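You operate a simulated robot arm through the tools that you are given. There is no shell and no other tool. Be economical: measure what you need, move in short steps, check, and stop when the job is done.

The job below is to be done with a simulated two-armed robot. You get a single attempt, and the scene is never put back.

JOB
Lift the tape measure off the plaster, wet the sponge and wipe the tool box lid clean.
Fine: tape to the latch end; purple sponge, wetted on the pad tray, put back; tray, latch, drawers and other tape stay. What is to be rubbed or washed off counts as gone when no trace of it is left.
Where things are to end (x, y in the base frame): tape measure within 5 cm of [46, -8].

Only the result counts: the job must be done as asked and must still hold three seconds after the hand-in. Knocking over, shifting, dropping, spilling or breaking anything else fails it. A push-on lid holds only when it is set on centred and level and pressed home; a screw cap is set on level and turned clockwise until tight.

ROBOT AND FRAMES
Two 7-joint arms with two-finger parallel grippers on one trunk that stands fixed in place. Base frame: the origin is at the foot of the trunk, x ahead of it, y to its left, z up; the work surface is at about z = 52.2. Lengths are in cm, angles in rad, forces in N, time in s.
The left shoulder is at [2, 11.3, 109.7], the right one opposite. With the tool pointing down near the work surface each hand reaches from about 10 to 52 cm from the base axis, measured 20 degrees to its own side. Payload 1.57 kg a hand.
The tool frame of a hand sits at the grasp point between the pads (the TCP): z along the fingers, y along the line on which they close. The tips reach 3 cm beyond it. The gripper opens to 8 cm. The fingers are 1.7 cm wide and 1.2 cm thick; the gripper's body (4 by 8.2 cm) begins 8 cm behind the TCP.
Orientation is told as [roll, pitch, yaw] about the base's x, y, z axes, in that order, counted from this pose: with the fingers straight down and closing along the base's y, the tool's x points along the base's -x, its y along +y and its z along -z.

CONTROLS
- The arms move only by the tool apply_moves. It takes "left_series", "right_series" or both (then of equal length, played together; a hand with none holds still); each is a list of rows, each a list of 7 numbers: the turn, a rotation vector about the base's x, y, z in rad, then the shift along the base's x, y, z in cm, then the gripper command, from -1 (shut) to 1 (fully open), values between in proportion. In form: [[ax, ay, az, tx, ty, tz, hand], ...]. A call has 1 to 20 rows; each row is the pose to reach, as a shift and turn from the pose commanded when the call began. A row lasts 0.2 s, in which the tool goes at most 5 cm and 0.15 rad; a call with a longer step from one row to the next is refused whole, and so is a gripper value outside its range. A pose out of reach is approached as far as the arm can. The call stops where the force on the tool passes 40 N (or 10 N more than at its start, if that is more) or the arm is blocked; 0.2 s more then pass. Each finger travels about 4.5 cm/s and halts on what it meets, pressing with about 23 N; the grip force reading is that of the motor and also rises with nothing between the fingers. The clock runs only during rows and for 0.2 s after the last one: add rows that repeat a pose to give the fingers time. The reply holds the time, the measured pose of the TCP, the force on the tool along the base axes, the opening and the grip force, in the units named above and with some noise, with the torque about the TCP (base axes, N m) and any sound that the robot's microphone picked up, and new pictures: "views" is both (left out), scene, wrist or none (wrist: the cameras of the hands that moved).
- Cameras (640 x 400 px; columns grow to the right, rows downward): "scene" is now at [8.18, -5, 121.74]; the picture's right is [-0.58, -0.82, 0.00], its down [-0.50, 0.35, -0.79] and it looks along [0.65, -0.46, -0.61] (base axes); focal length 214 px, centre (320, 200). "left" rides on the left gripper at [7.2, 0.7, -12.2] in its tool frame; the picture's right is [-0.09, 1.00, 0.00], its down [-0.84, -0.08, -0.54] and it looks along [-0.54, -0.05, 0.84] (tool axes); focal length 238 px, centre (320, 200). "right" rides on the right gripper at [7.2, -0.7, -12.2] in its tool frame; the picture's right is [0.09, 1.00, 0.00], its down [-0.84, 0.08, -0.54] and it looks along [-0.54, 0.05, 0.84] (tool axes); focal length 238 px, centre (320, 200). There is no depth. A picture from a camera that has moved, and an enlarged one, comes with that camera's place and axes in the base frame and with its lens.
- raise_lower(by): slides the trunk up (or, below 0, down) by that many cm; the arms and the scene camera ride with it, the base frame stays. It gives what a move gives, with no picture.
- aim_head(pan, tilt): turns the head with the scene camera to pan (to the left, within 1.396 rad either way) and tilt (down, from -0.506 to 1.204), counted from straight ahead of the robot. It gives what a move gives, and a new picture of the scene camera.
- close_up(camera, box): a new picture of the part [left, top, right, bottom] of that camera's present view, enlarged. No time passes.
- close_job(): hands the job in; it is judged then, once.

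Go step by step. Nothing tells you positions but the pictures and the camera data: compare them with the known pose of the tool, close in by small moves and look again before you grip or let go. The budget is 120 turns and 200 pictures, counting those below and the enlarged ones. Unless the task says otherwise, let go and move clear before handing in, and close with one line.

The tools are called after "Call:" as name(argument=value, ...) on one line, values as JSON. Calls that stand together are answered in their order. apply_moves: Moves the arms, as the interface text tells. Its arguments: {"type":"object","properties":{"left_series":{"type":"array"},"right_series":{"type":"array"},"views":{"type":"string","enum":["both","scene","wrist","none"]}},"required":[]} The other tools are called the same way: raise_lower (by) slides the trunk up or down; aim_head (pan, tilt) turns the head that bears the scene camera; close_up (camera, box) takes an enlarged picture of a part of a camera's view; close_job () hands the job in.

At the start:

```text
time: 0.0
left_tool_pos: [45.55, -3.8, 108.32]
left_tool_rot: [-0.001, -0.001, -0.001]
left_wrist_force: [0.0, -0.5, 0.5]
left_moment: [-0.02, 0.0, 0.01]
left_opening: 8.0
left_finger_force: 0.0
right_tool_pos: [26.04, -30.56, 107.69]
right_tool_rot: [0.0, 0.0, -0.001]
right_wrist_force: [0.5, 0.3, 0.1]
right_moment: [-0.01, 0.0, 0.0]
right_opening: 7.99
right_finger_force: 0.1
trunk travel left (down, up): [-15.0, 42.0]
head pan, tilt: [-0.614, 0.654]
```

scene: 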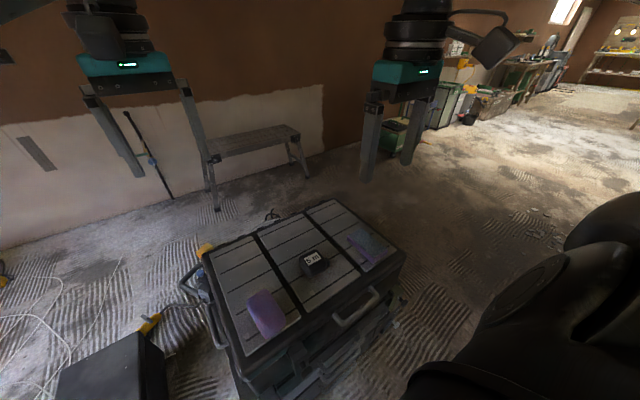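
right: 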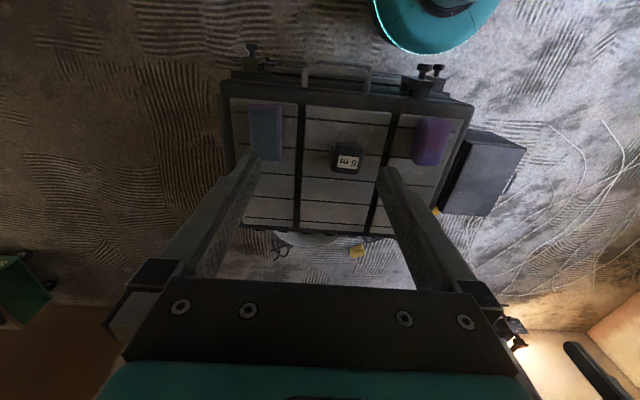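
left: 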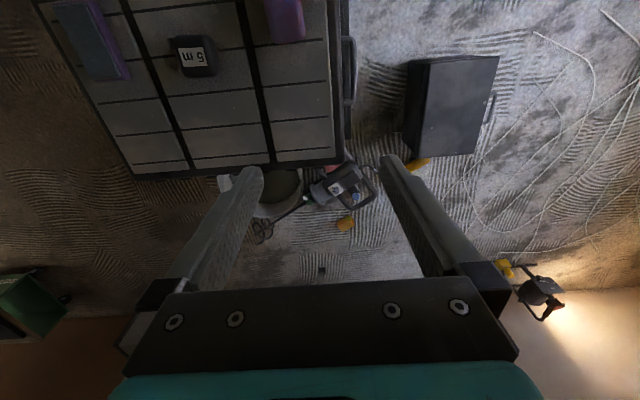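

I see a tool box with a tape measure and two sponge-like items on its lid. I'll enlarge the views to identify them.

Call:
close_up(camera="scene", box=[180, 180, 420, 400])

Call:
close_up(camera="right", box=[210, 50, 540, 270])

Call:
close_up(camera="left", box=[20, 0, 380, 260])

```text
1.82 times, centred on (300, 290) of scene
camera zoom: at [8.18, -5.0, 121.74], right [-0.58, -0.82, 0.0], down [-0.5, 0.35, -0.79], along [0.65, -0.46, -0.61], focal length 390 px, centre (356, 36)
```

zoom: 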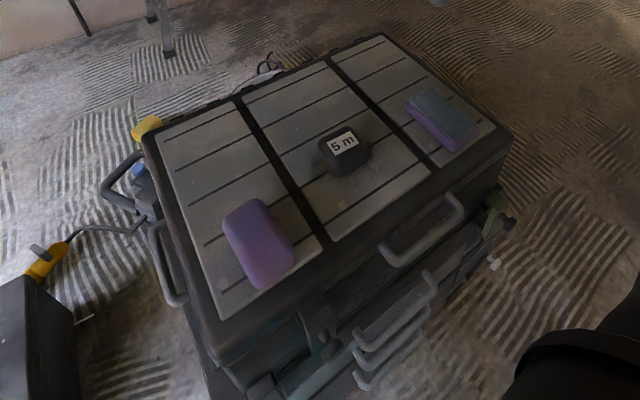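

```text
1.82 times, centred on (375, 160) of right
camera zoom: at [19.03, -30.99, 119.86], right [-0.09, 1.0, 0.0], down [0.84, 0.08, 0.54], along [0.54, 0.05, -0.84], focal length 433 px, centre (220, 273)
```

zoom: 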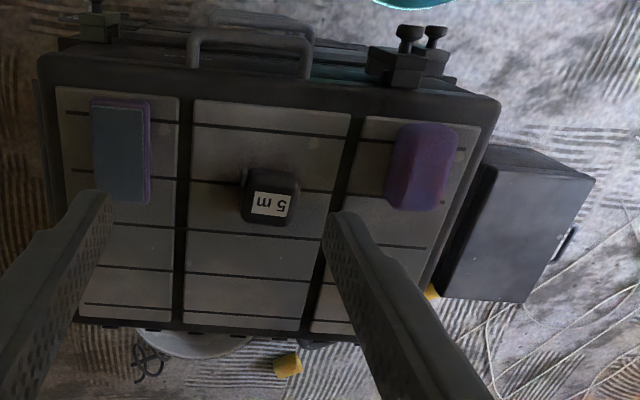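

```text
1.54 times, centred on (200, 130) of left
camera zoom: at [38.29, -3.15, 120.38], right [0.09, 1.0, 0.0], down [0.84, -0.08, 0.54], along [0.54, -0.05, -0.84], focal length 367 px, centre (505, 308)
```

zoom: 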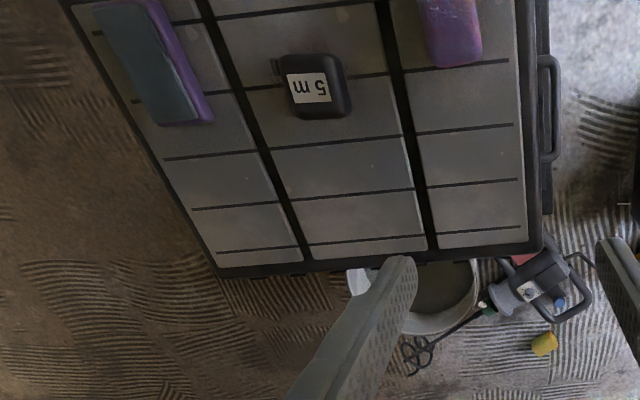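

The three views intersect with the tape at about (37.8, -23.8, 74), so the lid is at z≈72. The purple sponge is at about (33, -8) and the pad tray at about (34, -40). I'll clear the left arm away and bring the right hand above the tape.

Call:
apply_moves(left_series=[[0, 0, 0, -2, 4, 0, 1], [0, 0, 0, -4, 8, 0, 1], [0, 0, 0, -6, 12, 0, 1], [0, 0, 0, -8, 16, 0, 1], [0, 0, 0, -10, 20, 0, 1], [0, 0, 0, -12, 24, 0, 1]], right_series=[[0, 0, 0, 2, 1.1, -3.2, 1], [0, 0, 0, 4, 2.2, -6.4, 1], [0, 0, 0, 6, 3.4, -9.6, 1], [0, 0, 0, 8, 4.5, -12.8, 1], [0, 0, 0, 10, 5.6, -16, 1], [0, 0, 0, 11.8, 6.8, -19, 1]])

```text
time: 1.4
left_tool_pos: [33.54, 20.42, 108.18]
left_tool_rot: [0.002, 0.001, 0.0]
left_wrist_force: [-0.3, 0.1, -0.2]
left_moment: [0.0, 0.0, -0.02]
left_opening: 8.02
left_finger_force: 0.1
right_tool_pos: [37.71, -23.66, 88.55]
right_tool_rot: [0.001, -0.003, -0.001]
right_wrist_force: [0.2, 0.2, 0.8]
right_moment: [0.01, 0.01, 0.01]
right_opening: 8.0
right_finger_force: 0.1
trunk travel left (down, up): [-15.0, 42.0]
head pan, tilt: [-0.614, 0.654]
camera scene: at [8.18, -4.98, 121.74], right [-0.58, -0.82, 0.0], down [-0.5, 0.35, -0.79], along [0.65, -0.46, -0.61], focal length 214 px, centre (320, 200)
camera right: at [30.72, -24.2, 100.77], right [-0.09, 1.0, 0.0], down [0.84, 0.08, 0.54], along [0.54, 0.05, -0.84], focal length 238 px, centre (320, 200)
camera left: at [26.34, 20.89, 120.28], right [0.09, 1.0, 0.0], down [0.84, -0.08, 0.54], along [0.54, -0.05, -0.84], focal length 238 px, centre (320, 200)
```

scene: 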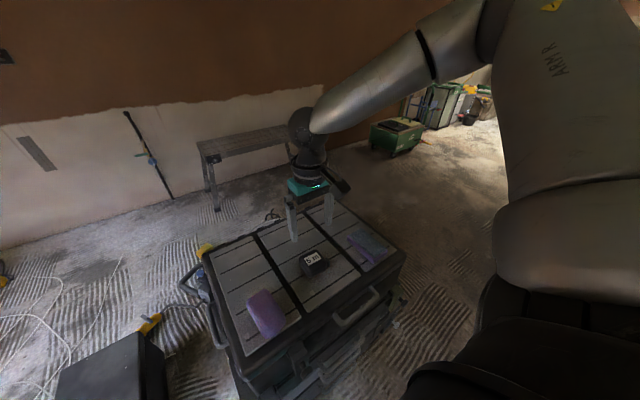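
right: 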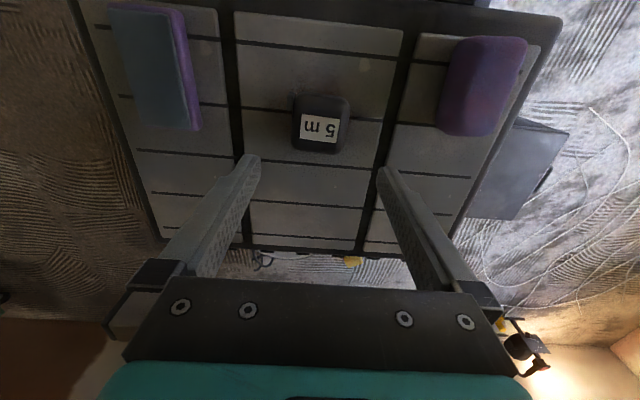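
left: 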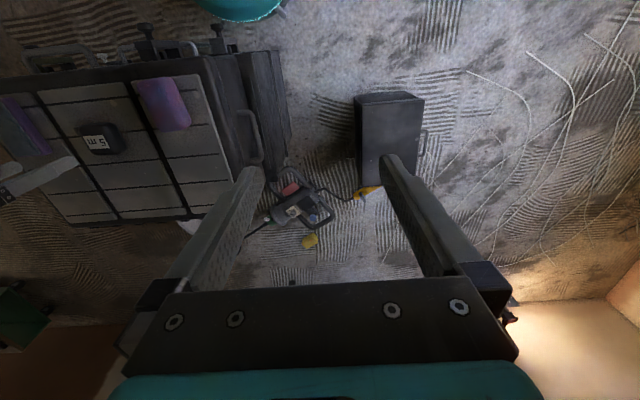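

Estimates agree. I'll take an enlarged look at the tape and the lid.

Call:
close_up(camera="right", box=[230, 60, 420, 190])

Call:
close_up(camera="right", box=[70, 0, 230, 140])

Call:
close_up(camera="right", box=[380, 10, 580, 170])

Call:
close_up(camera="left", box=[0, 30, 300, 240])

```text
3.08 times, centred on (325, 125) of right
camera zoom: at [30.72, -24.2, 100.77], right [-0.09, 1.0, 0.0], down [0.84, 0.08, 0.54], along [0.54, 0.05, -0.84], focal length 733 px, centre (305, 431)
```

zoom: 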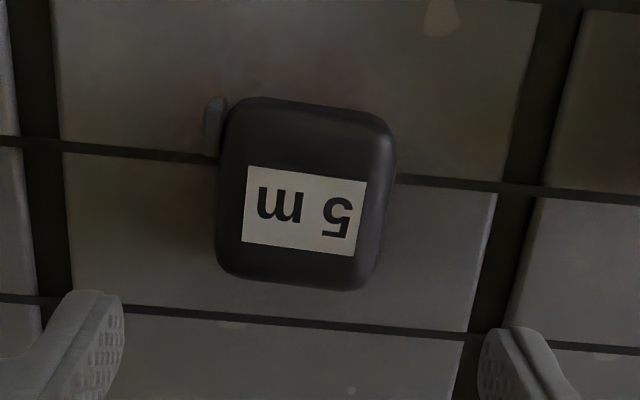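

```text
2.86 times, centred on (150, 70) of right
camera zoom: at [30.72, -24.2, 100.77], right [-0.09, 1.0, 0.0], down [0.84, 0.08, 0.54], along [0.54, 0.05, -0.84], focal length 681 px, centre (806, 571)
```

zoom: 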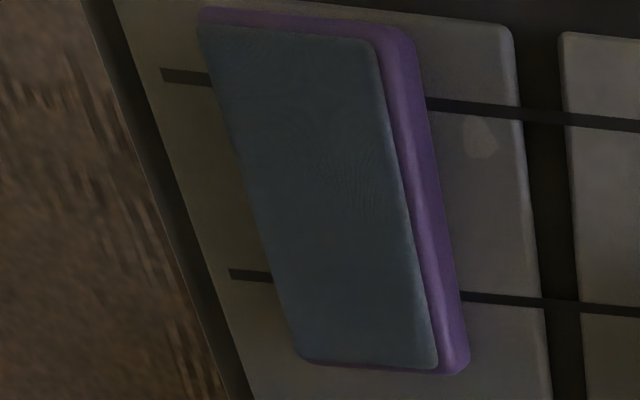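

```text
2.50 times, centred on (480, 90) of right
camera zoom: at [30.72, -24.2, 100.77], right [-0.09, 1.0, 0.0], down [0.84, 0.08, 0.54], along [0.54, 0.05, -0.84], focal length 596 px, centre (-80, 475)
```

zoom: 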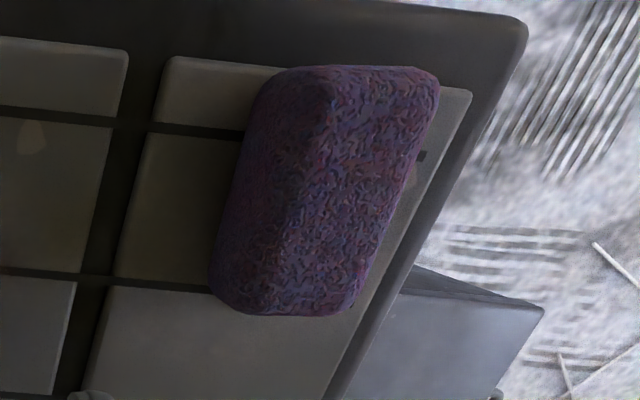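

```text
1.90 times, centred on (150, 135) of left
camera zoom: at [26.34, 20.89, 120.28], right [0.09, 1.0, 0.0], down [0.84, -0.08, 0.54], along [0.54, -0.05, -0.84], focal length 454 px, centre (644, 324)
```

zoom: 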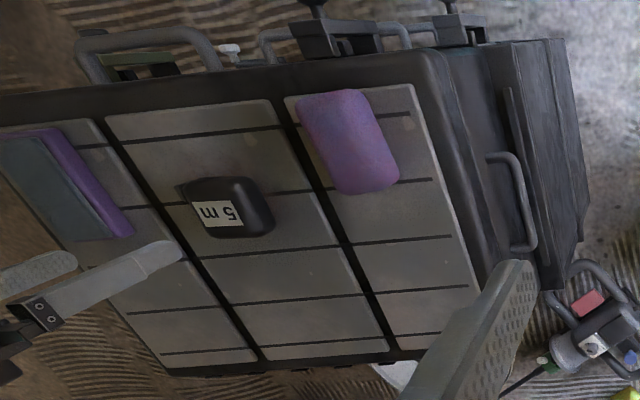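

Sponge (left block) and the blue pad in its purple tray (right) are confirmed. I'll descend partway over the tape to pin down its height.

Call:
apply_moves(right_series=[[0, 0, 0, -0.2, 0, -4, 1], [0, 0, 0, -0.4, 0, -7.5, 1], [0, 0, 0, -0.4, 0, -7.5, 1]])

Call:
close_up(camera="right", box=[200, 20, 440, 190])

Call:
close_up(camera="scene", box=[230, 190, 410, 310])

```text
time: 2.2
left_tool_pos: [33.64, 20.18, 108.24]
left_tool_rot: [-0.001, 0.001, 0.0]
left_wrist_force: [0.0, -0.8, 0.9]
left_moment: [0.02, -0.03, 0.01]
left_opening: 8.01
left_finger_force: 0.2
right_tool_pos: [37.65, -23.58, 81.13]
right_tool_rot: [0.001, -0.001, -0.002]
right_wrist_force: [0.4, -0.4, 0.3]
right_moment: [-0.02, 0.0, 0.01]
right_opening: 8.01
right_finger_force: 0.0
trunk travel left (down, up): [-15.0, 42.0]
head pan, tilt: [-0.614, 0.654]
camera scene: at [8.18, -5.01, 121.74], right [-0.58, -0.82, 0.0], down [-0.5, 0.35, -0.79], along [0.65, -0.46, -0.61], focal length 214 px, centre (320, 200)
camera right: at [30.63, -24.13, 93.35], right [-0.09, 1.0, 0.0], down [0.84, 0.08, 0.54], along [0.54, 0.05, -0.84], focal length 238 px, centre (320, 200)
```

scene: 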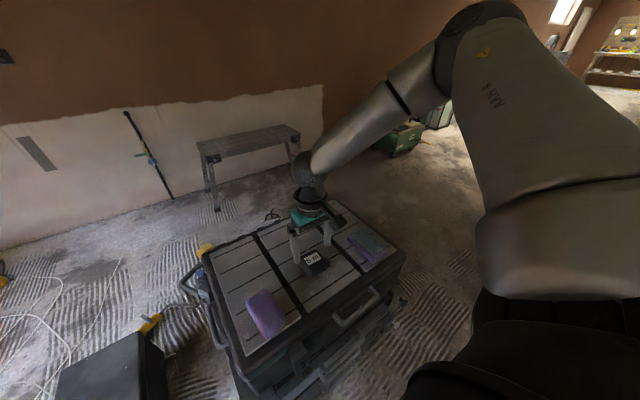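
right: 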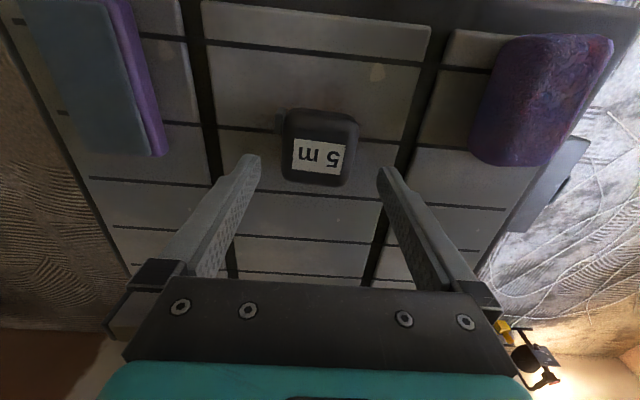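

```text
2.35 times, centred on (320, 105) of right
camera zoom: at [30.63, -24.13, 93.35], right [-0.09, 1.0, 0.0], down [0.84, 0.08, 0.54], along [0.54, 0.05, -0.84], focal length 561 px, centre (320, 424)
```

zoom: 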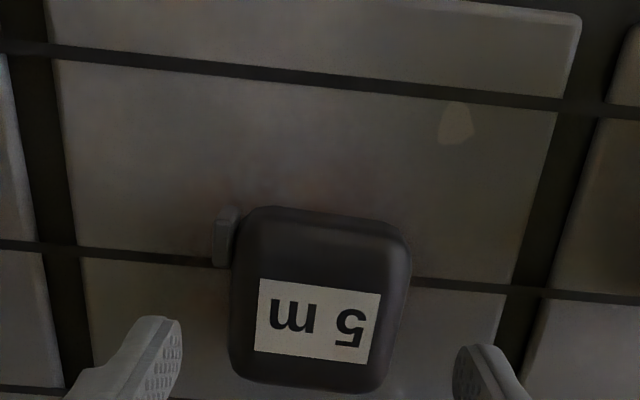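

```text
3.33 times, centred on (320, 250) of scene
camera zoom: at [8.18, -5.01, 121.74], right [-0.58, -0.82, 0.0], down [-0.5, 0.35, -0.79], along [0.65, -0.46, -0.61], focal length 715 px, centre (320, 33)
```

zoom: 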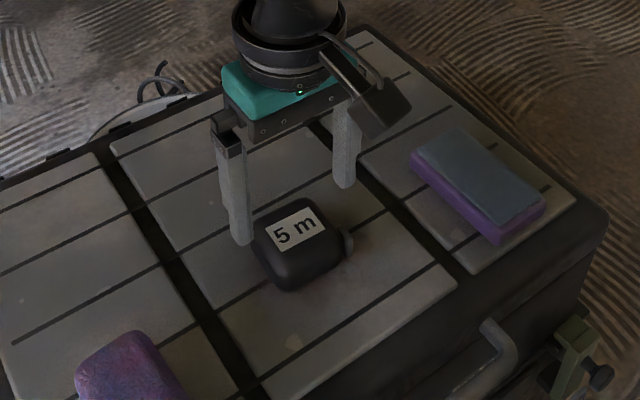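

Lid is at z≈72 and the tape top is at about 75.6. I'll go down astride the tape and grip it.

Call:
apply_moves(right_series=[[0, 0, 0, -0.1, -0.1, -2.5, 1], [0, 0, 0, -0.2, -0.1, -4.6, 1], [0, 0, 0, -0.2, -0.1, -5.1, 1], [0, 0, 0, -0.2, -0.1, -5.1, 1]])

Call:
close_up(camera="scene", box=[230, 190, 410, 310])

```text
time: 3.2
left_tool_pos: [33.58, 20.24, 108.19]
left_tool_rot: [0.0, -0.001, 0.0]
left_wrist_force: [0.0, 0.9, 0.8]
left_moment: [-0.01, 0.02, -0.01]
left_opening: 7.99
left_finger_force: 0.0
right_tool_pos: [37.42, -23.81, 75.77]
right_tool_rot: [0.002, -0.002, -0.002]
right_wrist_force: [-0.2, -0.5, 0.1]
right_moment: [0.0, 0.0, 0.01]
right_opening: 8.0
right_finger_force: 0.1
trunk travel left (down, up): [-15.0, 42.0]
head pan, tilt: [-0.614, 0.654]
camera scene: at [8.18, -5.0, 121.74], right [-0.58, -0.82, 0.0], down [-0.5, 0.35, -0.79], along [0.65, -0.46, -0.61], focal length 214 px, centre (320, 200)
camera right: at [30.31, -24.25, 88.16], right [-0.09, 1.0, 0.0], down [0.84, 0.08, 0.54], along [0.54, 0.05, -0.84], focal length 238 px, centre (320, 200)
```

scene: 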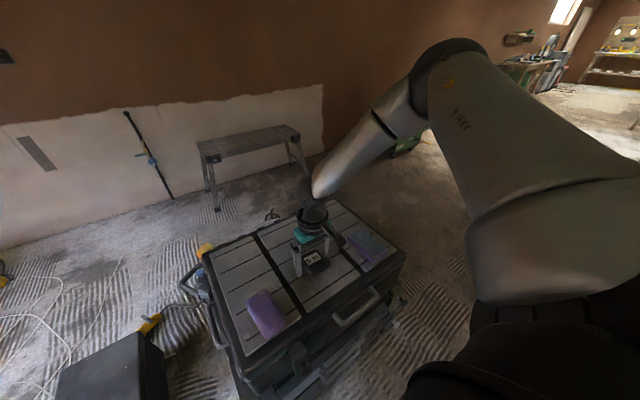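
right: 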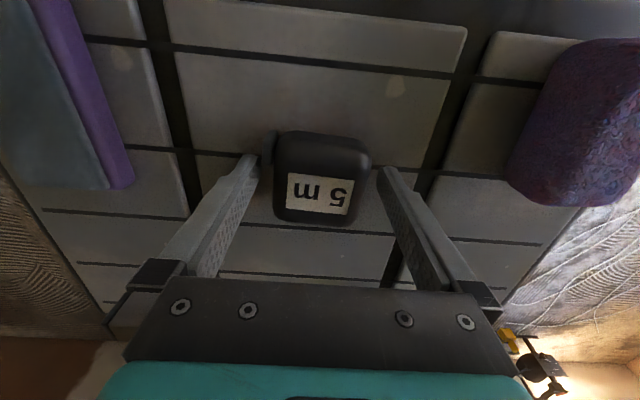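

```text
3.33 times, centred on (320, 250) of scene
camera zoom: at [8.18, -5.0, 121.74], right [-0.58, -0.82, 0.0], down [-0.5, 0.35, -0.79], along [0.65, -0.46, -0.61], focal length 715 px, centre (320, 33)
```

zoom: 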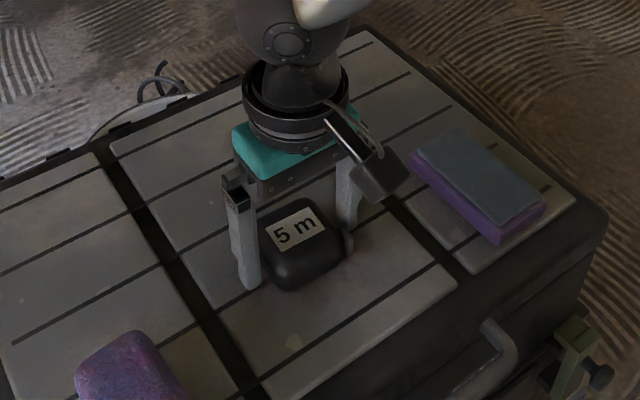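

Call:
close_up(camera="right", box=[230, 110, 400, 240])

```text
3.08 times, centred on (315, 175) of right
camera zoom: at [30.31, -24.25, 88.16], right [-0.09, 1.0, 0.0], down [0.84, 0.08, 0.54], along [0.54, 0.05, -0.84], focal length 733 px, centre (335, 277)
```

zoom: 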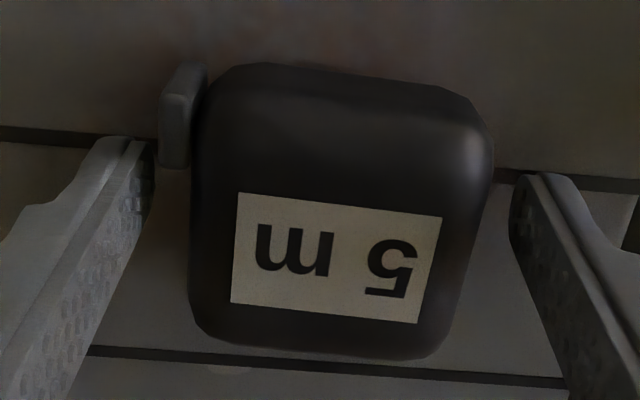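

The hook lug sits just next to the left finger, so I'll shift 0.7 cm forward, grip and lift a little.

Call:
apply_moves(right_series=[[0, 0, 0, 0.7, 0, 0, 1], [0, 0, 0, 0.7, 0, 0, 0.5], [0, 0, 0, 0.7, 0, 0, -0.2], [0, 0, 0, 0.7, 0, 0, -0.5], [0, 0, 0, 0.7, 0, 0, -0.5], [0, 0, 0, 0.7, 0, 2, -0.5], [0, 0, 0, 0.7, 0, 5, -0.5], [0, 0, 0, 0.7, 0, 9, -0.5]])

Call:
close_up(camera="scene", box=[230, 190, 410, 310])

```text
time: 5.0
left_tool_pos: [33.47, 20.29, 108.21]
left_tool_rot: [0.0, 0.001, 0.0]
left_wrist_force: [-1.1, -0.3, 0.6]
left_moment: [-0.05, 0.0, -0.03]
left_opening: 8.01
left_finger_force: 0.0
right_tool_pos: [38.15, -23.67, 84.83]
right_tool_rot: [0.0, 0.001, -0.003]
right_wrist_force: [-0.1, 1.2, -3.0]
right_moment: [-0.01, -0.03, -0.01]
right_opening: 6.21
right_finger_force: 23.0
trunk travel left (down, up): [-15.0, 42.0]
head pan, tilt: [-0.614, 0.654]
camera scene: at [8.17, -5.0, 121.74], right [-0.58, -0.82, 0.0], down [-0.5, 0.35, -0.79], along [0.65, -0.46, -0.61], focal length 214 px, centre (320, 200)
camera right: at [31.1, -24.22, 97.03], right [-0.09, 1.0, 0.0], down [0.84, 0.08, 0.54], along [0.54, 0.05, -0.84], focal length 238 px, centre (320, 200)
```

scene: 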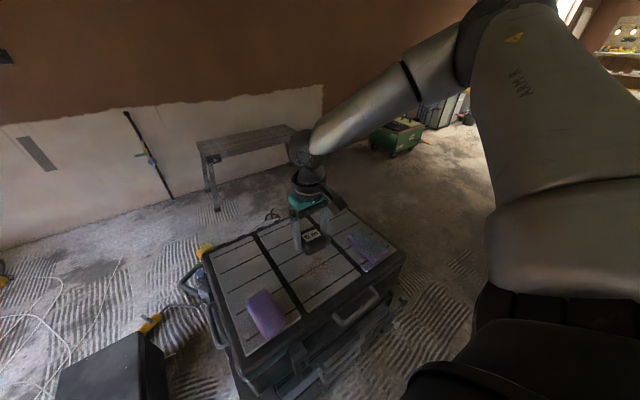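
right: 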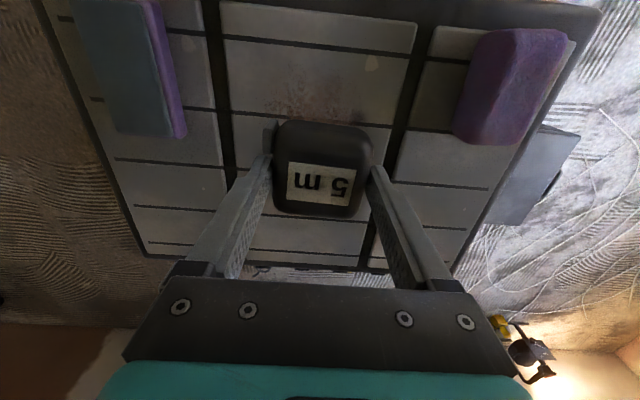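

```text
3.33 times, centred on (320, 250) of scene
camera zoom: at [8.17, -5.0, 121.74], right [-0.58, -0.82, 0.0], down [-0.5, 0.35, -0.79], along [0.65, -0.46, -0.61], focal length 715 px, centre (320, 33)
```

zoom: 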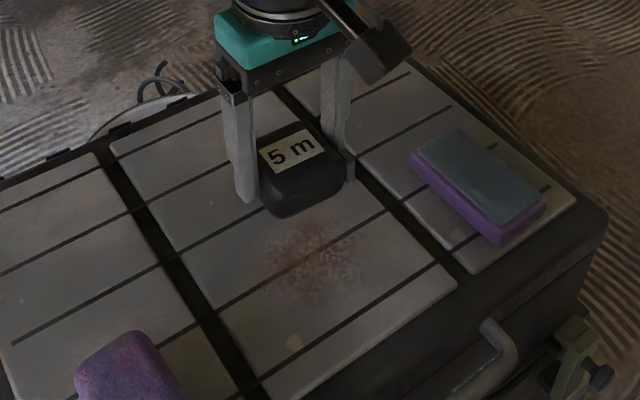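

The tape is held and a reddish-brown stain shows where it lay. I'll carry the tape to just above (46, -8) and look before setting it down.

Call:
apply_moves(right_series=[[0, 0, 0, 2, 3.7, 0, -0.5], [0, 0, 0, 4, 7.4, 0, -0.5], [0, 0, 0, 6, 11.1, 0, -0.5], [0, 0, 0, 8.5, 15.0, 0, -0.5], [0, 0, 0, 8.8, 15.7, -3, -0.5], [0, 0, 0, 8.8, 15.7, -6, -0.5], [0, 0, 0, 8.8, 15.7, -6, -0.5]])

Call:
close_up(camera="scene", box=[200, 190, 380, 310])

```text
time: 6.6
left_tool_pos: [33.74, 20.16, 108.22]
left_tool_rot: [0.0, 0.001, -0.001]
left_wrist_force: [-0.1, 0.7, -0.1]
left_moment: [0.01, 0.0, -0.01]
left_opening: 7.98
left_finger_force: 0.1
right_tool_pos: [41.52, -14.51, 83.55]
right_tool_rot: [0.0, -0.004, -0.003]
right_wrist_force: [-1.2, 0.1, -1.7]
right_moment: [-0.01, 0.02, -0.01]
right_opening: 6.22
right_finger_force: 22.7
right hand out of reach, approached as far as the arm can: row 3, 4, 5, 6, 7
trunk travel left (down, up): [-15.0, 42.0]
head pan, tilt: [-0.614, 0.654]
camera scene: at [8.19, -5.01, 121.73], right [-0.58, -0.82, 0.0], down [-0.5, 0.35, -0.79], along [0.65, -0.46, -0.61], focal length 214 px, centre (320, 200)
camera right: at [34.45, -15.04, 95.82], right [-0.09, 1.0, 0.0], down [0.84, 0.08, 0.54], along [0.54, 0.05, -0.84], focal length 238 px, centre (320, 200)
```

scene: 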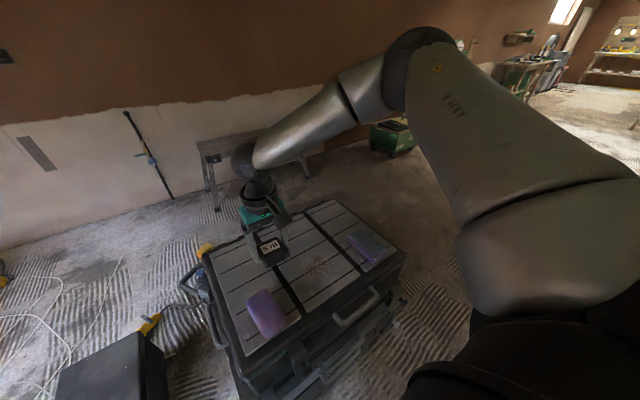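
right: 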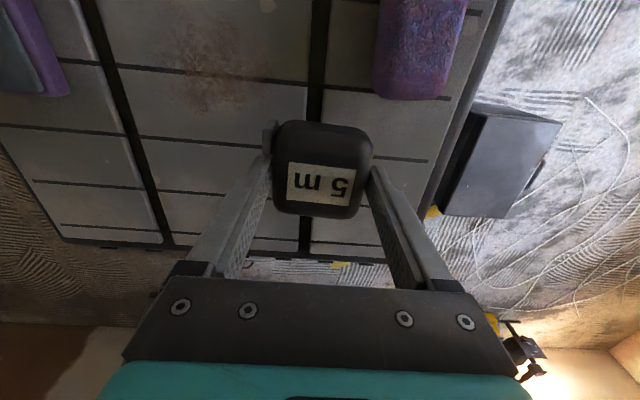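

```text
3.33 times, centred on (290, 250) of scene
camera zoom: at [8.19, -5.01, 121.73], right [-0.58, -0.82, 0.0], down [-0.5, 0.35, -0.79], along [0.65, -0.46, -0.61], focal length 715 px, centre (420, 33)
```

zoom: 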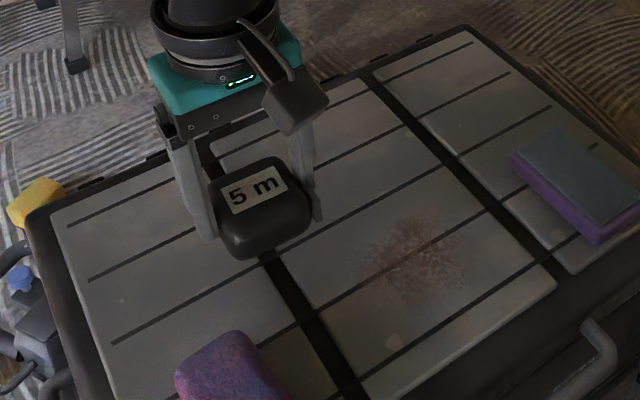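

The right arm stopped short of the goal. I'll raise the trunk to change the arm geometry and try again.

Call:
raise_lower(by=12)

Call:
apply_moves(right_series=[[0, 0, 0, 1, 1.5, -4, -0.5], [0, 0, 0, 2.5, 3.5, -8, -0.5], [0, 0, 0, 4, 5, -12, -0.5], [0, 0, 0, 5.2, 6.5, -13, -0.5], [0, 0, 0, 5.2, 6.5, -13, -0.5]])

```text
time: 8.1
left_tool_pos: [33.69, 20.24, 120.16]
left_tool_rot: [0.001, 0.001, 0.0]
left_wrist_force: [0.2, -0.2, -0.4]
left_moment: [-0.02, 0.02, -0.02]
left_opening: 8.03
left_finger_force: 0.1
right_tool_pos: [41.54, -14.5, 95.62]
right_tool_rot: [0.0, -0.001, -0.001]
right_wrist_force: [-0.8, -0.6, -2.7]
right_moment: [-0.01, -0.01, -0.01]
right_opening: 6.18
right_finger_force: 23.1
trunk travel left (down, up): [-27.0, 30.0]
head pan, tilt: [-0.614, 0.654]
```

```text
time: 9.3
left_tool_pos: [33.58, 20.28, 120.33]
left_tool_rot: [-0.001, 0.0, 0.002]
left_wrist_force: [0.1, 0.0, -0.2]
left_moment: [-0.01, -0.03, -0.04]
left_opening: 8.0
left_finger_force: 0.1
right_tool_pos: [39.54, -16.29, 91.89]
right_tool_rot: [0.002, -0.003, -0.001]
right_wrist_force: [0.1, 0.3, -1.5]
right_moment: [0.02, 0.02, -0.01]
right_opening: 6.2
right_finger_force: 22.7
right hand out of reach, approached as far as the arm can: row 1, 2, 3, 4, 5
trunk travel left (down, up): [-27.0, 30.0]
head pan, tilt: [-0.614, 0.654]
camera scene: at [8.19, -5.01, 133.73], right [-0.58, -0.82, 0.0], down [-0.5, 0.35, -0.79], along [0.65, -0.46, -0.61], focal length 214 px, centre (320, 200)
camera right: at [32.6, -16.82, 104.06], right [-0.09, 1.0, 0.0], down [0.84, 0.08, 0.54], along [0.54, 0.05, -0.84], focal length 238 px, centre (320, 200)
```

scene: 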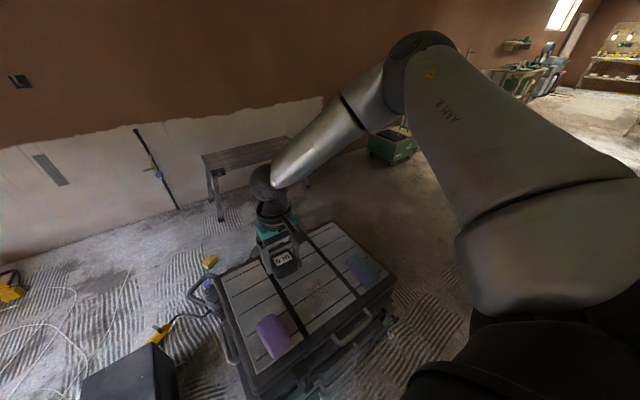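
right: 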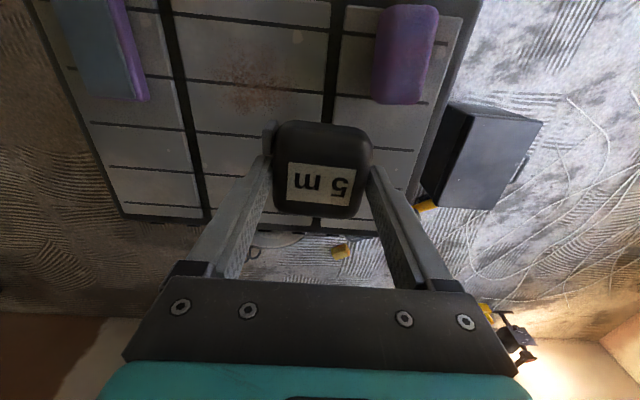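

The reach behaves like a sphere about the shoulder, so lowering the trunk is the right direction. I'll raise the hand first, then lower the trunk.

Call:
apply_moves(right_series=[[0, 0, 0, -0.5, 0, 4.5, -0.5], [0, 0, 0, -0.5, 0, 9, -0.5], [0, 0, 0, -0.5, 0, 13.5, -0.5], [0, 0, 0, -0.5, 0, 18, -0.5]], views="none")

Call:
raise_lower(by=-24)

```text
time: 10.3
left_tool_pos: [33.61, 20.17, 120.18]
left_tool_rot: [-0.001, -0.001, -0.001]
left_wrist_force: [0.7, -0.2, -0.3]
left_moment: [0.01, 0.0, -0.01]
left_opening: 7.99
left_finger_force: 0.0
right_tool_pos: [39.3, -16.39, 109.94]
right_tool_rot: [0.003, 0.001, 0.0]
right_wrist_force: [-0.2, -0.3, -1.6]
right_moment: [0.03, -0.03, 0.01]
right_opening: 6.19
right_finger_force: 23.7
trunk travel left (down, up): [-27.0, 30.0]
head pan, tilt: [-0.614, 0.654]
```

```text
time: 12.8
left_tool_pos: [33.59, 20.18, 96.19]
left_tool_rot: [0.0, 0.0, -0.001]
left_wrist_force: [0.1, -0.5, -0.5]
left_moment: [0.03, 0.01, 0.02]
left_opening: 8.02
left_finger_force: 0.0
right_tool_pos: [39.25, -16.36, 85.84]
right_tool_rot: [0.0, -0.002, -0.002]
right_wrist_force: [0.4, 0.1, -2.1]
right_moment: [-0.02, -0.01, 0.01]
right_opening: 6.19
right_finger_force: 22.9
trunk travel left (down, up): [-3.0, 54.0]
head pan, tilt: [-0.614, 0.654]
```

Call:
raise_lower(by=-3)

Call:
apply_moves(right_series=[[0, 0, 0, 2, 2.5, 0, -0.5], [0, 0, 0, 4, 5, 0, -0.5], [0, 0, 0, 6.3, 7.5, 0, -0.5], [0, 0, 0, 6.3, 7.5, -2, -0.5], [0, 0, 0, 6.3, 7.5, -3.5, -0.5], [0, 0, 0, 6.3, 7.5, -3.5, -0.5]])

Call:
close_up(camera="right", box=[200, 80, 440, 260])

```text
time: 13.6
left_tool_pos: [33.6, 20.28, 93.16]
left_tool_rot: [-0.002, 0.0, -0.001]
left_wrist_force: [0.6, 0.1, 0.0]
left_moment: [0.0, 0.02, 0.0]
left_opening: 7.99
left_finger_force: 0.0
right_tool_pos: [39.42, -16.46, 82.75]
right_tool_rot: [0.002, -0.002, -0.001]
right_wrist_force: [-0.1, -0.3, -2.0]
right_moment: [0.0, 0.01, -0.01]
right_opening: 6.19
right_finger_force: 22.8
trunk travel left (down, up): [0.0, 57.0]
head pan, tilt: [-0.614, 0.654]
```

```text
time: 14.9
left_tool_pos: [33.59, 20.24, 93.15]
left_tool_rot: [-0.001, 0.0, 0.001]
left_wrist_force: [-0.5, -0.6, -0.6]
left_moment: [-0.02, 0.0, 0.01]
left_opening: 7.99
left_finger_force: 0.0
right_tool_pos: [43.69, -11.33, 80.15]
right_tool_rot: [0.002, -0.004, -0.002]
right_wrist_force: [-0.9, -0.3, -2.1]
right_moment: [0.03, -0.03, 0.0]
right_opening: 6.17
right_finger_force: 22.9
right hand out of reach, approached as far as the arm can: row 3, 4, 5, 6
trunk travel left (down, up): [0.0, 57.0]
head pan, tilt: [-0.614, 0.654]
camera scene: at [8.19, -5.01, 106.73], right [-0.58, -0.82, 0.0], down [-0.5, 0.35, -0.79], along [0.65, -0.46, -0.61], focal length 214 px, centre (320, 200)
camera right: at [36.61, -11.92, 92.4], right [-0.09, 1.0, 0.0], down [0.84, 0.08, 0.54], along [0.54, 0.05, -0.84], focal length 238 px, centre (320, 200)
```

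scene: 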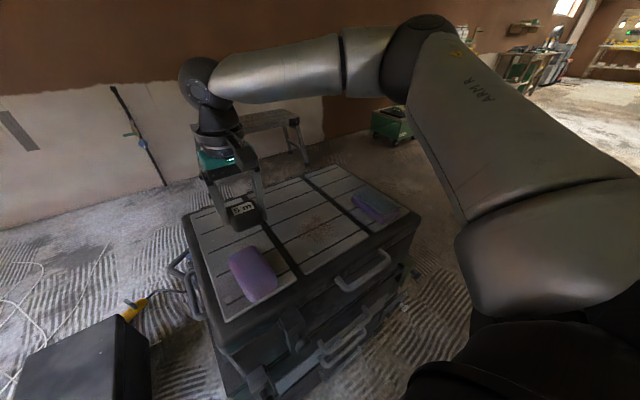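
right: 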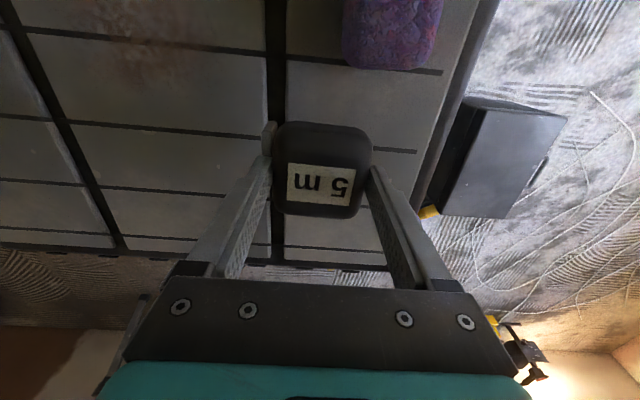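

```text
2.22 times, centred on (320, 170) of right
camera zoom: at [36.61, -11.92, 92.4], right [-0.09, 1.0, 0.0], down [0.84, 0.08, 0.54], along [0.54, 0.05, -0.84], focal length 530 px, centre (320, 267)
```

zoom: 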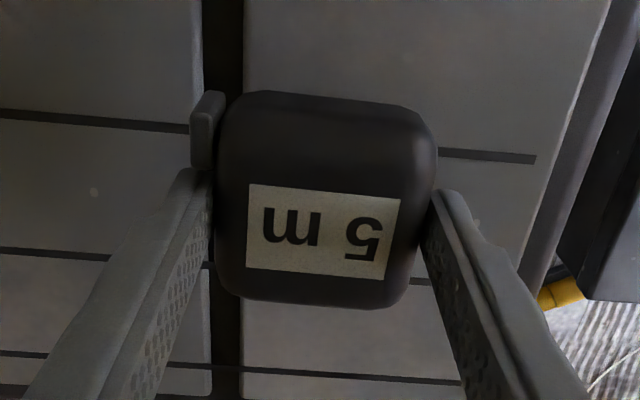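

The arm is near its reach limit, with the tape now at about (43, -11.3). I'll slide it toward y=-8, easing x back a little.

Call:
apply_moves(right_series=[[0, 0, 0, -1.5, 1.5, 0, -0.5], [0, 0, 0, -1.5, 3.5, 0, -0.5], [0, 0, 0, -0.8, 3.5, 0, -0.5], [0, 0, 0, -0.8, 3.5, 0, -0.5]], views="none")

```text
time: 15.9
left_tool_pos: [33.55, 20.2, 93.16]
left_tool_rot: [0.002, -0.001, 0.001]
left_wrist_force: [0.2, 0.1, 0.2]
left_moment: [0.0, 0.02, -0.04]
left_opening: 7.99
left_finger_force: 0.0
right_tool_pos: [41.48, -9.65, 80.41]
right_tool_rot: [0.003, -0.003, -0.003]
right_wrist_force: [-0.4, 1.1, -2.4]
right_moment: [-0.02, -0.04, 0.0]
right_opening: 6.17
right_finger_force: 22.9
right hand out of reach, approached as far as the arm can: row 2, 3, 4
trunk travel left (down, up): [0.0, 57.0]
head pan, tilt: [-0.614, 0.654]
```

Call:
apply_moves(right_series=[[0, 0, 0.15, 0, 0, 0, -0.5], [0, 0, 0.3, 0, 0, 0, -0.5], [0, 0, 0.45, 0, 0, 0, -0.5], [0, 0, 0.45, 0.8, 0.6, 0, -0.5], [0, 0, 0.45, 1.6, 1.2, 0, -0.5], [0, 0, 0.45, 2.4, 1.8, 0, -0.5], [0, 0, 0.45, 3.2, 1.8, 0, -0.5], [0, 0, 0.45, 4, 1.8, 0, -0.5]], views="scene")

```text
time: 17.8
left_tool_pos: [33.56, 20.31, 93.16]
left_tool_rot: [0.0, 0.001, 0.0]
left_wrist_force: [0.2, 0.2, 0.6]
left_moment: [-0.01, 0.0, -0.01]
left_opening: 8.0
left_finger_force: 0.0
right_tool_pos: [43.09, -10.74, 80.83]
right_tool_rot: [0.003, 0.0, 0.449]
right_wrist_force: [1.1, -0.3, -2.0]
right_moment: [0.01, -0.02, 0.0]
right_opening: 6.15
right_finger_force: 23.1
right hand out of reach, approached as far as the arm can: row 4, 5, 6, 7, 8
trunk travel left (down, up): [0.0, 57.0]
head pan, tilt: [-0.614, 0.654]
camera scene: at [8.18, -5.0, 106.73], right [-0.58, -0.82, 0.0], down [-0.5, 0.35, -0.79], along [0.65, -0.46, -0.61], focal length 214 px, centre (320, 200)
```

scene: 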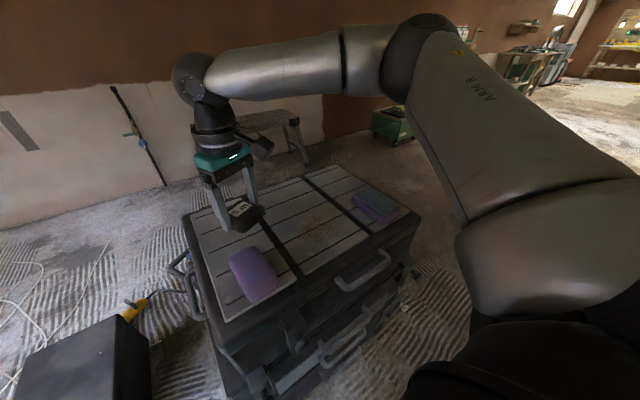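

Wrist yaw doesn't matter. I'll raise the hand to shoulder height, move in there, as the left arm did at the start, and then descend.

Call:
apply_moves(right_series=[[0, 0, -0.15, -1, -1, 4, -0.5], [0, 0, -0.3, -1, -1, 8, -0.5], [0, 0, -0.45, -1, -1, 12, -0.5], [0, 0, -0.45, -1, -1, 15, -0.5], [0, 0, -0.45, 1, 0, 15, -0.5], [0, 0, -0.45, 3, 2.7, 15, -0.5], [0, 0, -0.45, 3, 2.7, 15, -0.5]], views="none")

```text
time: 19.4
left_tool_pos: [33.69, 20.16, 93.18]
left_tool_rot: [0.0, -0.001, -0.001]
left_wrist_force: [-0.6, 0.1, -0.3]
left_moment: [-0.02, 0.01, 0.0]
left_opening: 7.99
left_finger_force: 0.0
right_tool_pos: [41.37, -12.31, 95.46]
right_tool_rot: [0.003, -0.001, -0.008]
right_wrist_force: [0.8, 1.1, -2.0]
right_moment: [0.02, -0.03, 0.02]
right_opening: 6.15
right_finger_force: 22.6
right hand out of reach, approached as far as the arm can: row 4, 5, 6, 7
trunk travel left (down, up): [0.0, 57.0]
head pan, tilt: [-0.614, 0.654]
```

The limit looks like an elbow posture matter. I'll test an approach from closer in, which I need for the sponge anyway: first y=-8 at small x, then forward.

Call:
apply_moves(right_series=[[0, 0, 0, -4, -2, -2, -0.5], [0, 0, 0, -8, -2, -4, -0.5], [0, 0, 0, -11, 0, -6, -0.5], [0, 0, 0, -11, 4.3, -8, -0.5], [0, 0, 0, -8, 4.3, -10, -0.5], [0, 0, 0, -5, 4.3, -12, -0.5], [0, 0, 0, -2, 4.3, -14, -0.5], [0, 0, 0, 1, 4.3, -14, -0.5], [0, 0, 0, 3, 4.3, -14, -0.5], [0, 0, 0, 5, 4.3, -14, -0.5]], views="scene")

```text
time: 21.6
left_tool_pos: [33.59, 20.05, 93.19]
left_tool_rot: [0.0, 0.001, -0.001]
left_wrist_force: [0.2, -0.2, -0.5]
left_moment: [0.01, -0.02, 0.04]
left_opening: 8.0
left_finger_force: 0.2
right_tool_pos: [43.66, -11.16, 81.56]
right_tool_rot: [0.003, -0.005, 0.001]
right_wrist_force: [0.0, -0.5, -2.3]
right_moment: [0.03, 0.02, -0.01]
right_opening: 6.18
right_finger_force: 22.8
right hand out of reach, approached as far as the arm can: row 8, 9, 10
trunk travel left (down, up): [0.0, 57.0]
head pan, tilt: [-0.614, 0.654]
camera scene: at [8.19, -5.01, 106.73], right [-0.58, -0.82, 0.0], down [-0.5, 0.35, -0.79], along [0.65, -0.46, -0.61], focal length 214 px, centre (320, 200)
```

scene: 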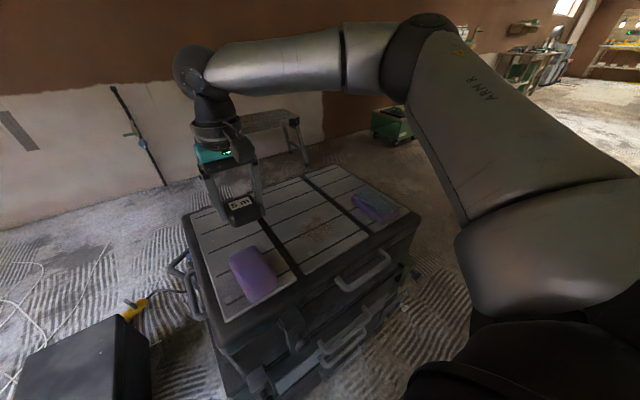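

Straight-down reach ends at about x=43. I'll set the tape down here on the latch-side panel, then regrip it with the hand pitched forward, which gives several more cm of reach.

Call:
apply_moves(right_series=[[0, 0, 0, -1, 0.6, -2, -0.5], [0, 0, 0, -1.2, 0.6, -4, -0.5], [0, 0, 0, -1.2, 0.6, -5.5, -0.5], [0, 0, 0, -1.2, 0.6, -5.5, -0.5]])

Call:
close_up(camera="scene", box=[170, 130, 350, 250])

```text
time: 22.6
left_tool_pos: [33.67, 20.26, 93.23]
left_tool_rot: [0.001, -0.001, 0.0]
left_wrist_force: [-0.7, 0.6, -0.1]
left_moment: [0.01, -0.01, -0.04]
left_opening: 8.0
left_finger_force: 0.1
right_tool_pos: [42.05, -10.98, 76.14]
right_tool_rot: [0.005, -0.005, 0.0]
right_wrist_force: [0.1, 0.2, -2.5]
right_moment: [0.0, -0.03, 0.01]
right_opening: 6.15
right_finger_force: 23.3
right hand out of reach, approached as far as the arm can: row 3, 4
trunk travel left (down, up): [0.0, 57.0]
head pan, tilt: [-0.614, 0.654]
camera scene: at [8.19, -5.01, 106.73], right [-0.58, -0.82, 0.0], down [-0.5, 0.35, -0.79], along [0.65, -0.46, -0.61], focal length 214 px, centre (320, 200)
camera right: at [35.03, -11.54, 88.37], right [-0.09, 1.0, 0.0], down [0.84, 0.07, 0.55], along [0.54, 0.05, -0.84], focal length 238 px, centre (320, 200)
```

scene: 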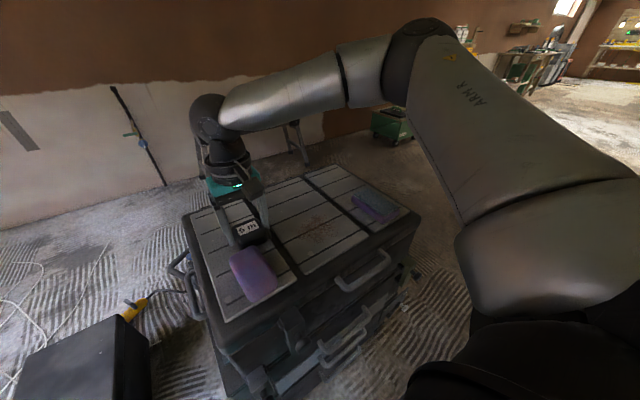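
right: 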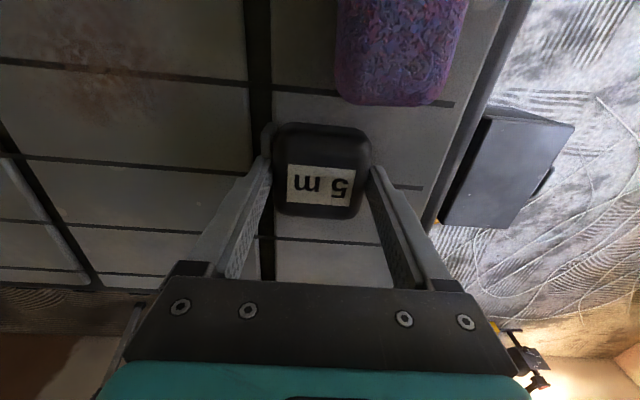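

```text
3.33 times, centred on (260, 190) of scene
camera zoom: at [8.19, -5.01, 106.73], right [-0.58, -0.82, 0.0], down [-0.5, 0.35, -0.79], along [0.65, -0.46, -0.61], focal length 715 px, centre (520, 233)
```

zoom: 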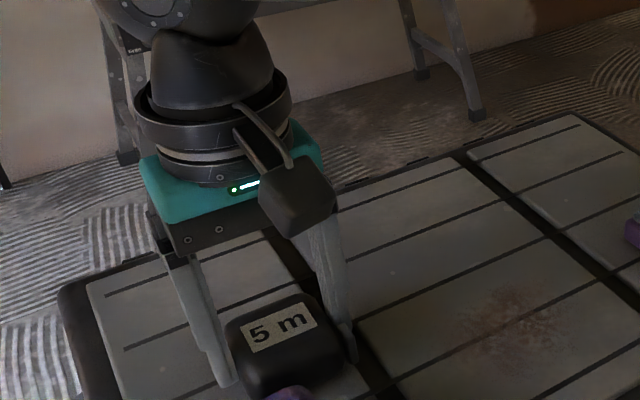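

The tape would land too close to the sponge here. I'll use a free spot on the middle panel, around (44, -21), for the regrip.

Call:
apply_moves(right_series=[[0, 0, 0, -0.5, 0, 3, -0.5], [0, 0, 0, 0, -3, 4, -0.5], [0, 0, 0, 0.8, -6.5, 4, -0.5], [0, 0, 0, 2, -10, 4, -0.5], [0, 0, 0, 2, -10.5, 2, -0.5], [0, 0, 0, 2, -10.5, 0.3, -0.5], [0, 0, 0, 2, -10.5, -0.3, -0.5], [0, 0, 0, 2, -10.5, -0.3, -0.5]])

```text
time: 24.4
left_tool_pos: [33.62, 20.3, 93.27]
left_tool_rot: [0.0, 0.0, -0.002]
left_wrist_force: [0.0, 1.0, 0.8]
left_moment: [-0.02, 0.03, -0.03]
left_opening: 8.02
left_finger_force: 0.2
right_tool_pos: [44.19, -21.57, 75.96]
right_tool_rot: [0.002, 0.0, -0.001]
right_wrist_force: [-1.0, -1.4, 2.7]
right_moment: [0.06, 0.16, 0.02]
right_opening: 6.18
right_finger_force: 22.7
trunk travel left (down, up): [0.0, 57.0]
head pan, tilt: [-0.614, 0.654]
camera scene: at [8.16, -5.01, 106.74], right [-0.58, -0.82, 0.0], down [-0.5, 0.35, -0.79], along [0.65, -0.46, -0.61], focal length 214 px, centre (320, 200)
camera right: at [37.1, -22.04, 88.18], right [-0.09, 1.0, 0.0], down [0.84, 0.08, 0.54], along [0.54, 0.05, -0.84], focal length 238 px, centre (320, 200)
```

scene: 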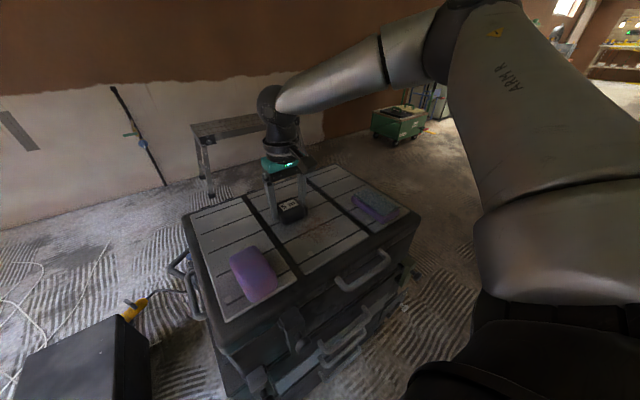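
right: 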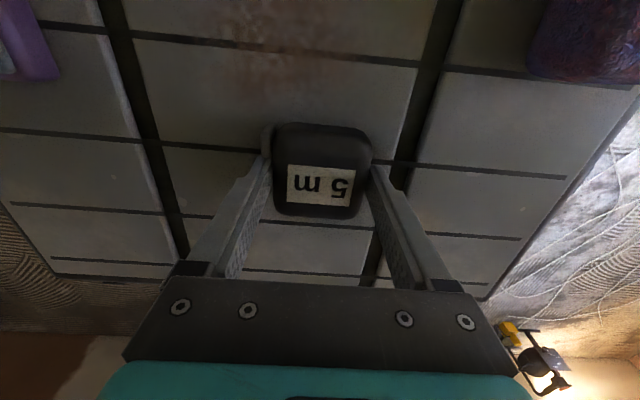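

The tape is resting on the lid. I'll release, rise, pitch the hand forward, come back down and check.

Call:
apply_moves(right_series=[[0, 0, 0, 0, 0, 0, 0.5], [0, 0, 0, 0, 0, 0, 1], [0, 0, 0, 0, 0, 0, 1], [0, 0, 0, 0, 0, 4, 1], [0, -0.15, 0, -0.2, 0, 8, 1], [0, -0.3, 0, -0.4, 0, 8, 1], [0, -0.45, 0, -0.5, 0, 8, 1], [0, -0.45, 0, -0.5, 0, 4, 1], [0, -0.45, 0, -0.5, 0, 1.5, 1], [0, -0.45, 0, -0.5, 0, 1.5, 1]])

Call:
close_up(camera="scene", box=[220, 140, 400, 260])

Call:
close_up(camera="right", box=[200, 80, 440, 240])

```text
time: 26.6
left_tool_pos: [33.61, 20.28, 93.24]
left_tool_rot: [0.001, 0.002, -0.001]
left_wrist_force: [-0.7, 0.8, -0.3]
left_moment: [0.0, -0.03, 0.0]
left_opening: 7.99
left_finger_force: 0.1
right_tool_pos: [43.61, -21.63, 77.44]
right_tool_rot: [0.001, -0.451, -0.003]
right_wrist_force: [-0.2, 0.0, 0.7]
right_moment: [0.02, 0.01, 0.0]
right_opening: 8.0
right_finger_force: 0.2
trunk travel left (down, up): [0.0, 57.0]
head pan, tilt: [-0.614, 0.654]
camera scene: at [8.18, -5.01, 106.74], right [-0.58, -0.82, 0.0], down [-0.5, 0.35, -0.79], along [0.65, -0.46, -0.61], focal length 214 px, centre (320, 200)
camera right: at [32.0, -22.15, 85.38], right [-0.08, 1.0, -0.04], down [0.52, 0.08, 0.85], along [0.85, 0.05, -0.52], focal length 238 px, centre (320, 200)
```

scene: 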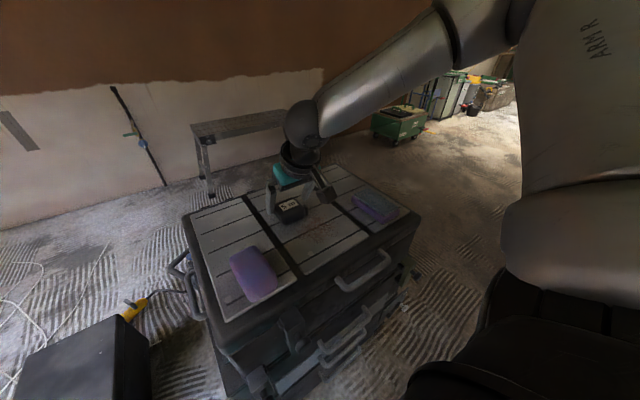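
right: 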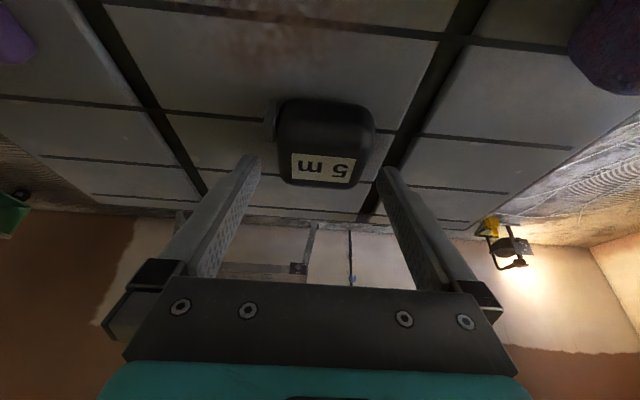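

```text
3.33 times, centred on (310, 200) of scene
camera zoom: at [8.18, -5.01, 106.74], right [-0.58, -0.82, 0.0], down [-0.5, 0.35, -0.79], along [0.65, -0.46, -0.61], focal length 715 px, centre (353, 200)
```

zoom: 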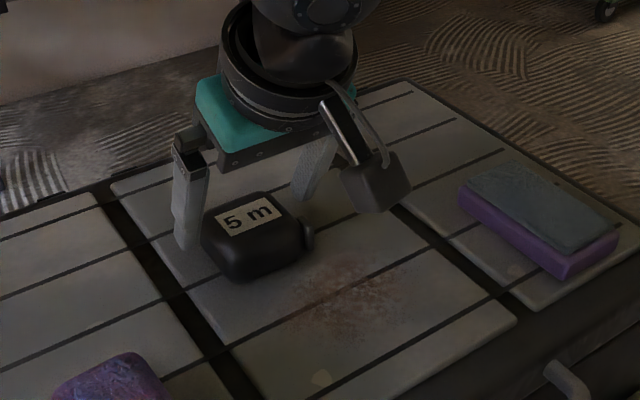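

```text
2.50 times, centred on (320, 160) of right
camera zoom: at [32.0, -22.15, 85.38], right [-0.08, 1.0, -0.04], down [0.52, 0.08, 0.85], along [0.85, 0.05, -0.52], focal length 596 px, centre (320, 300)
```

zoom: 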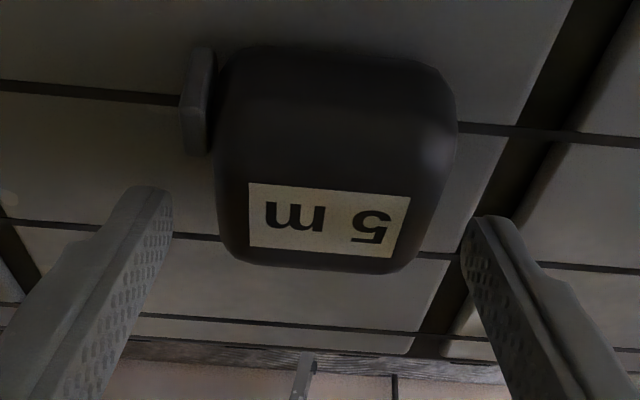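

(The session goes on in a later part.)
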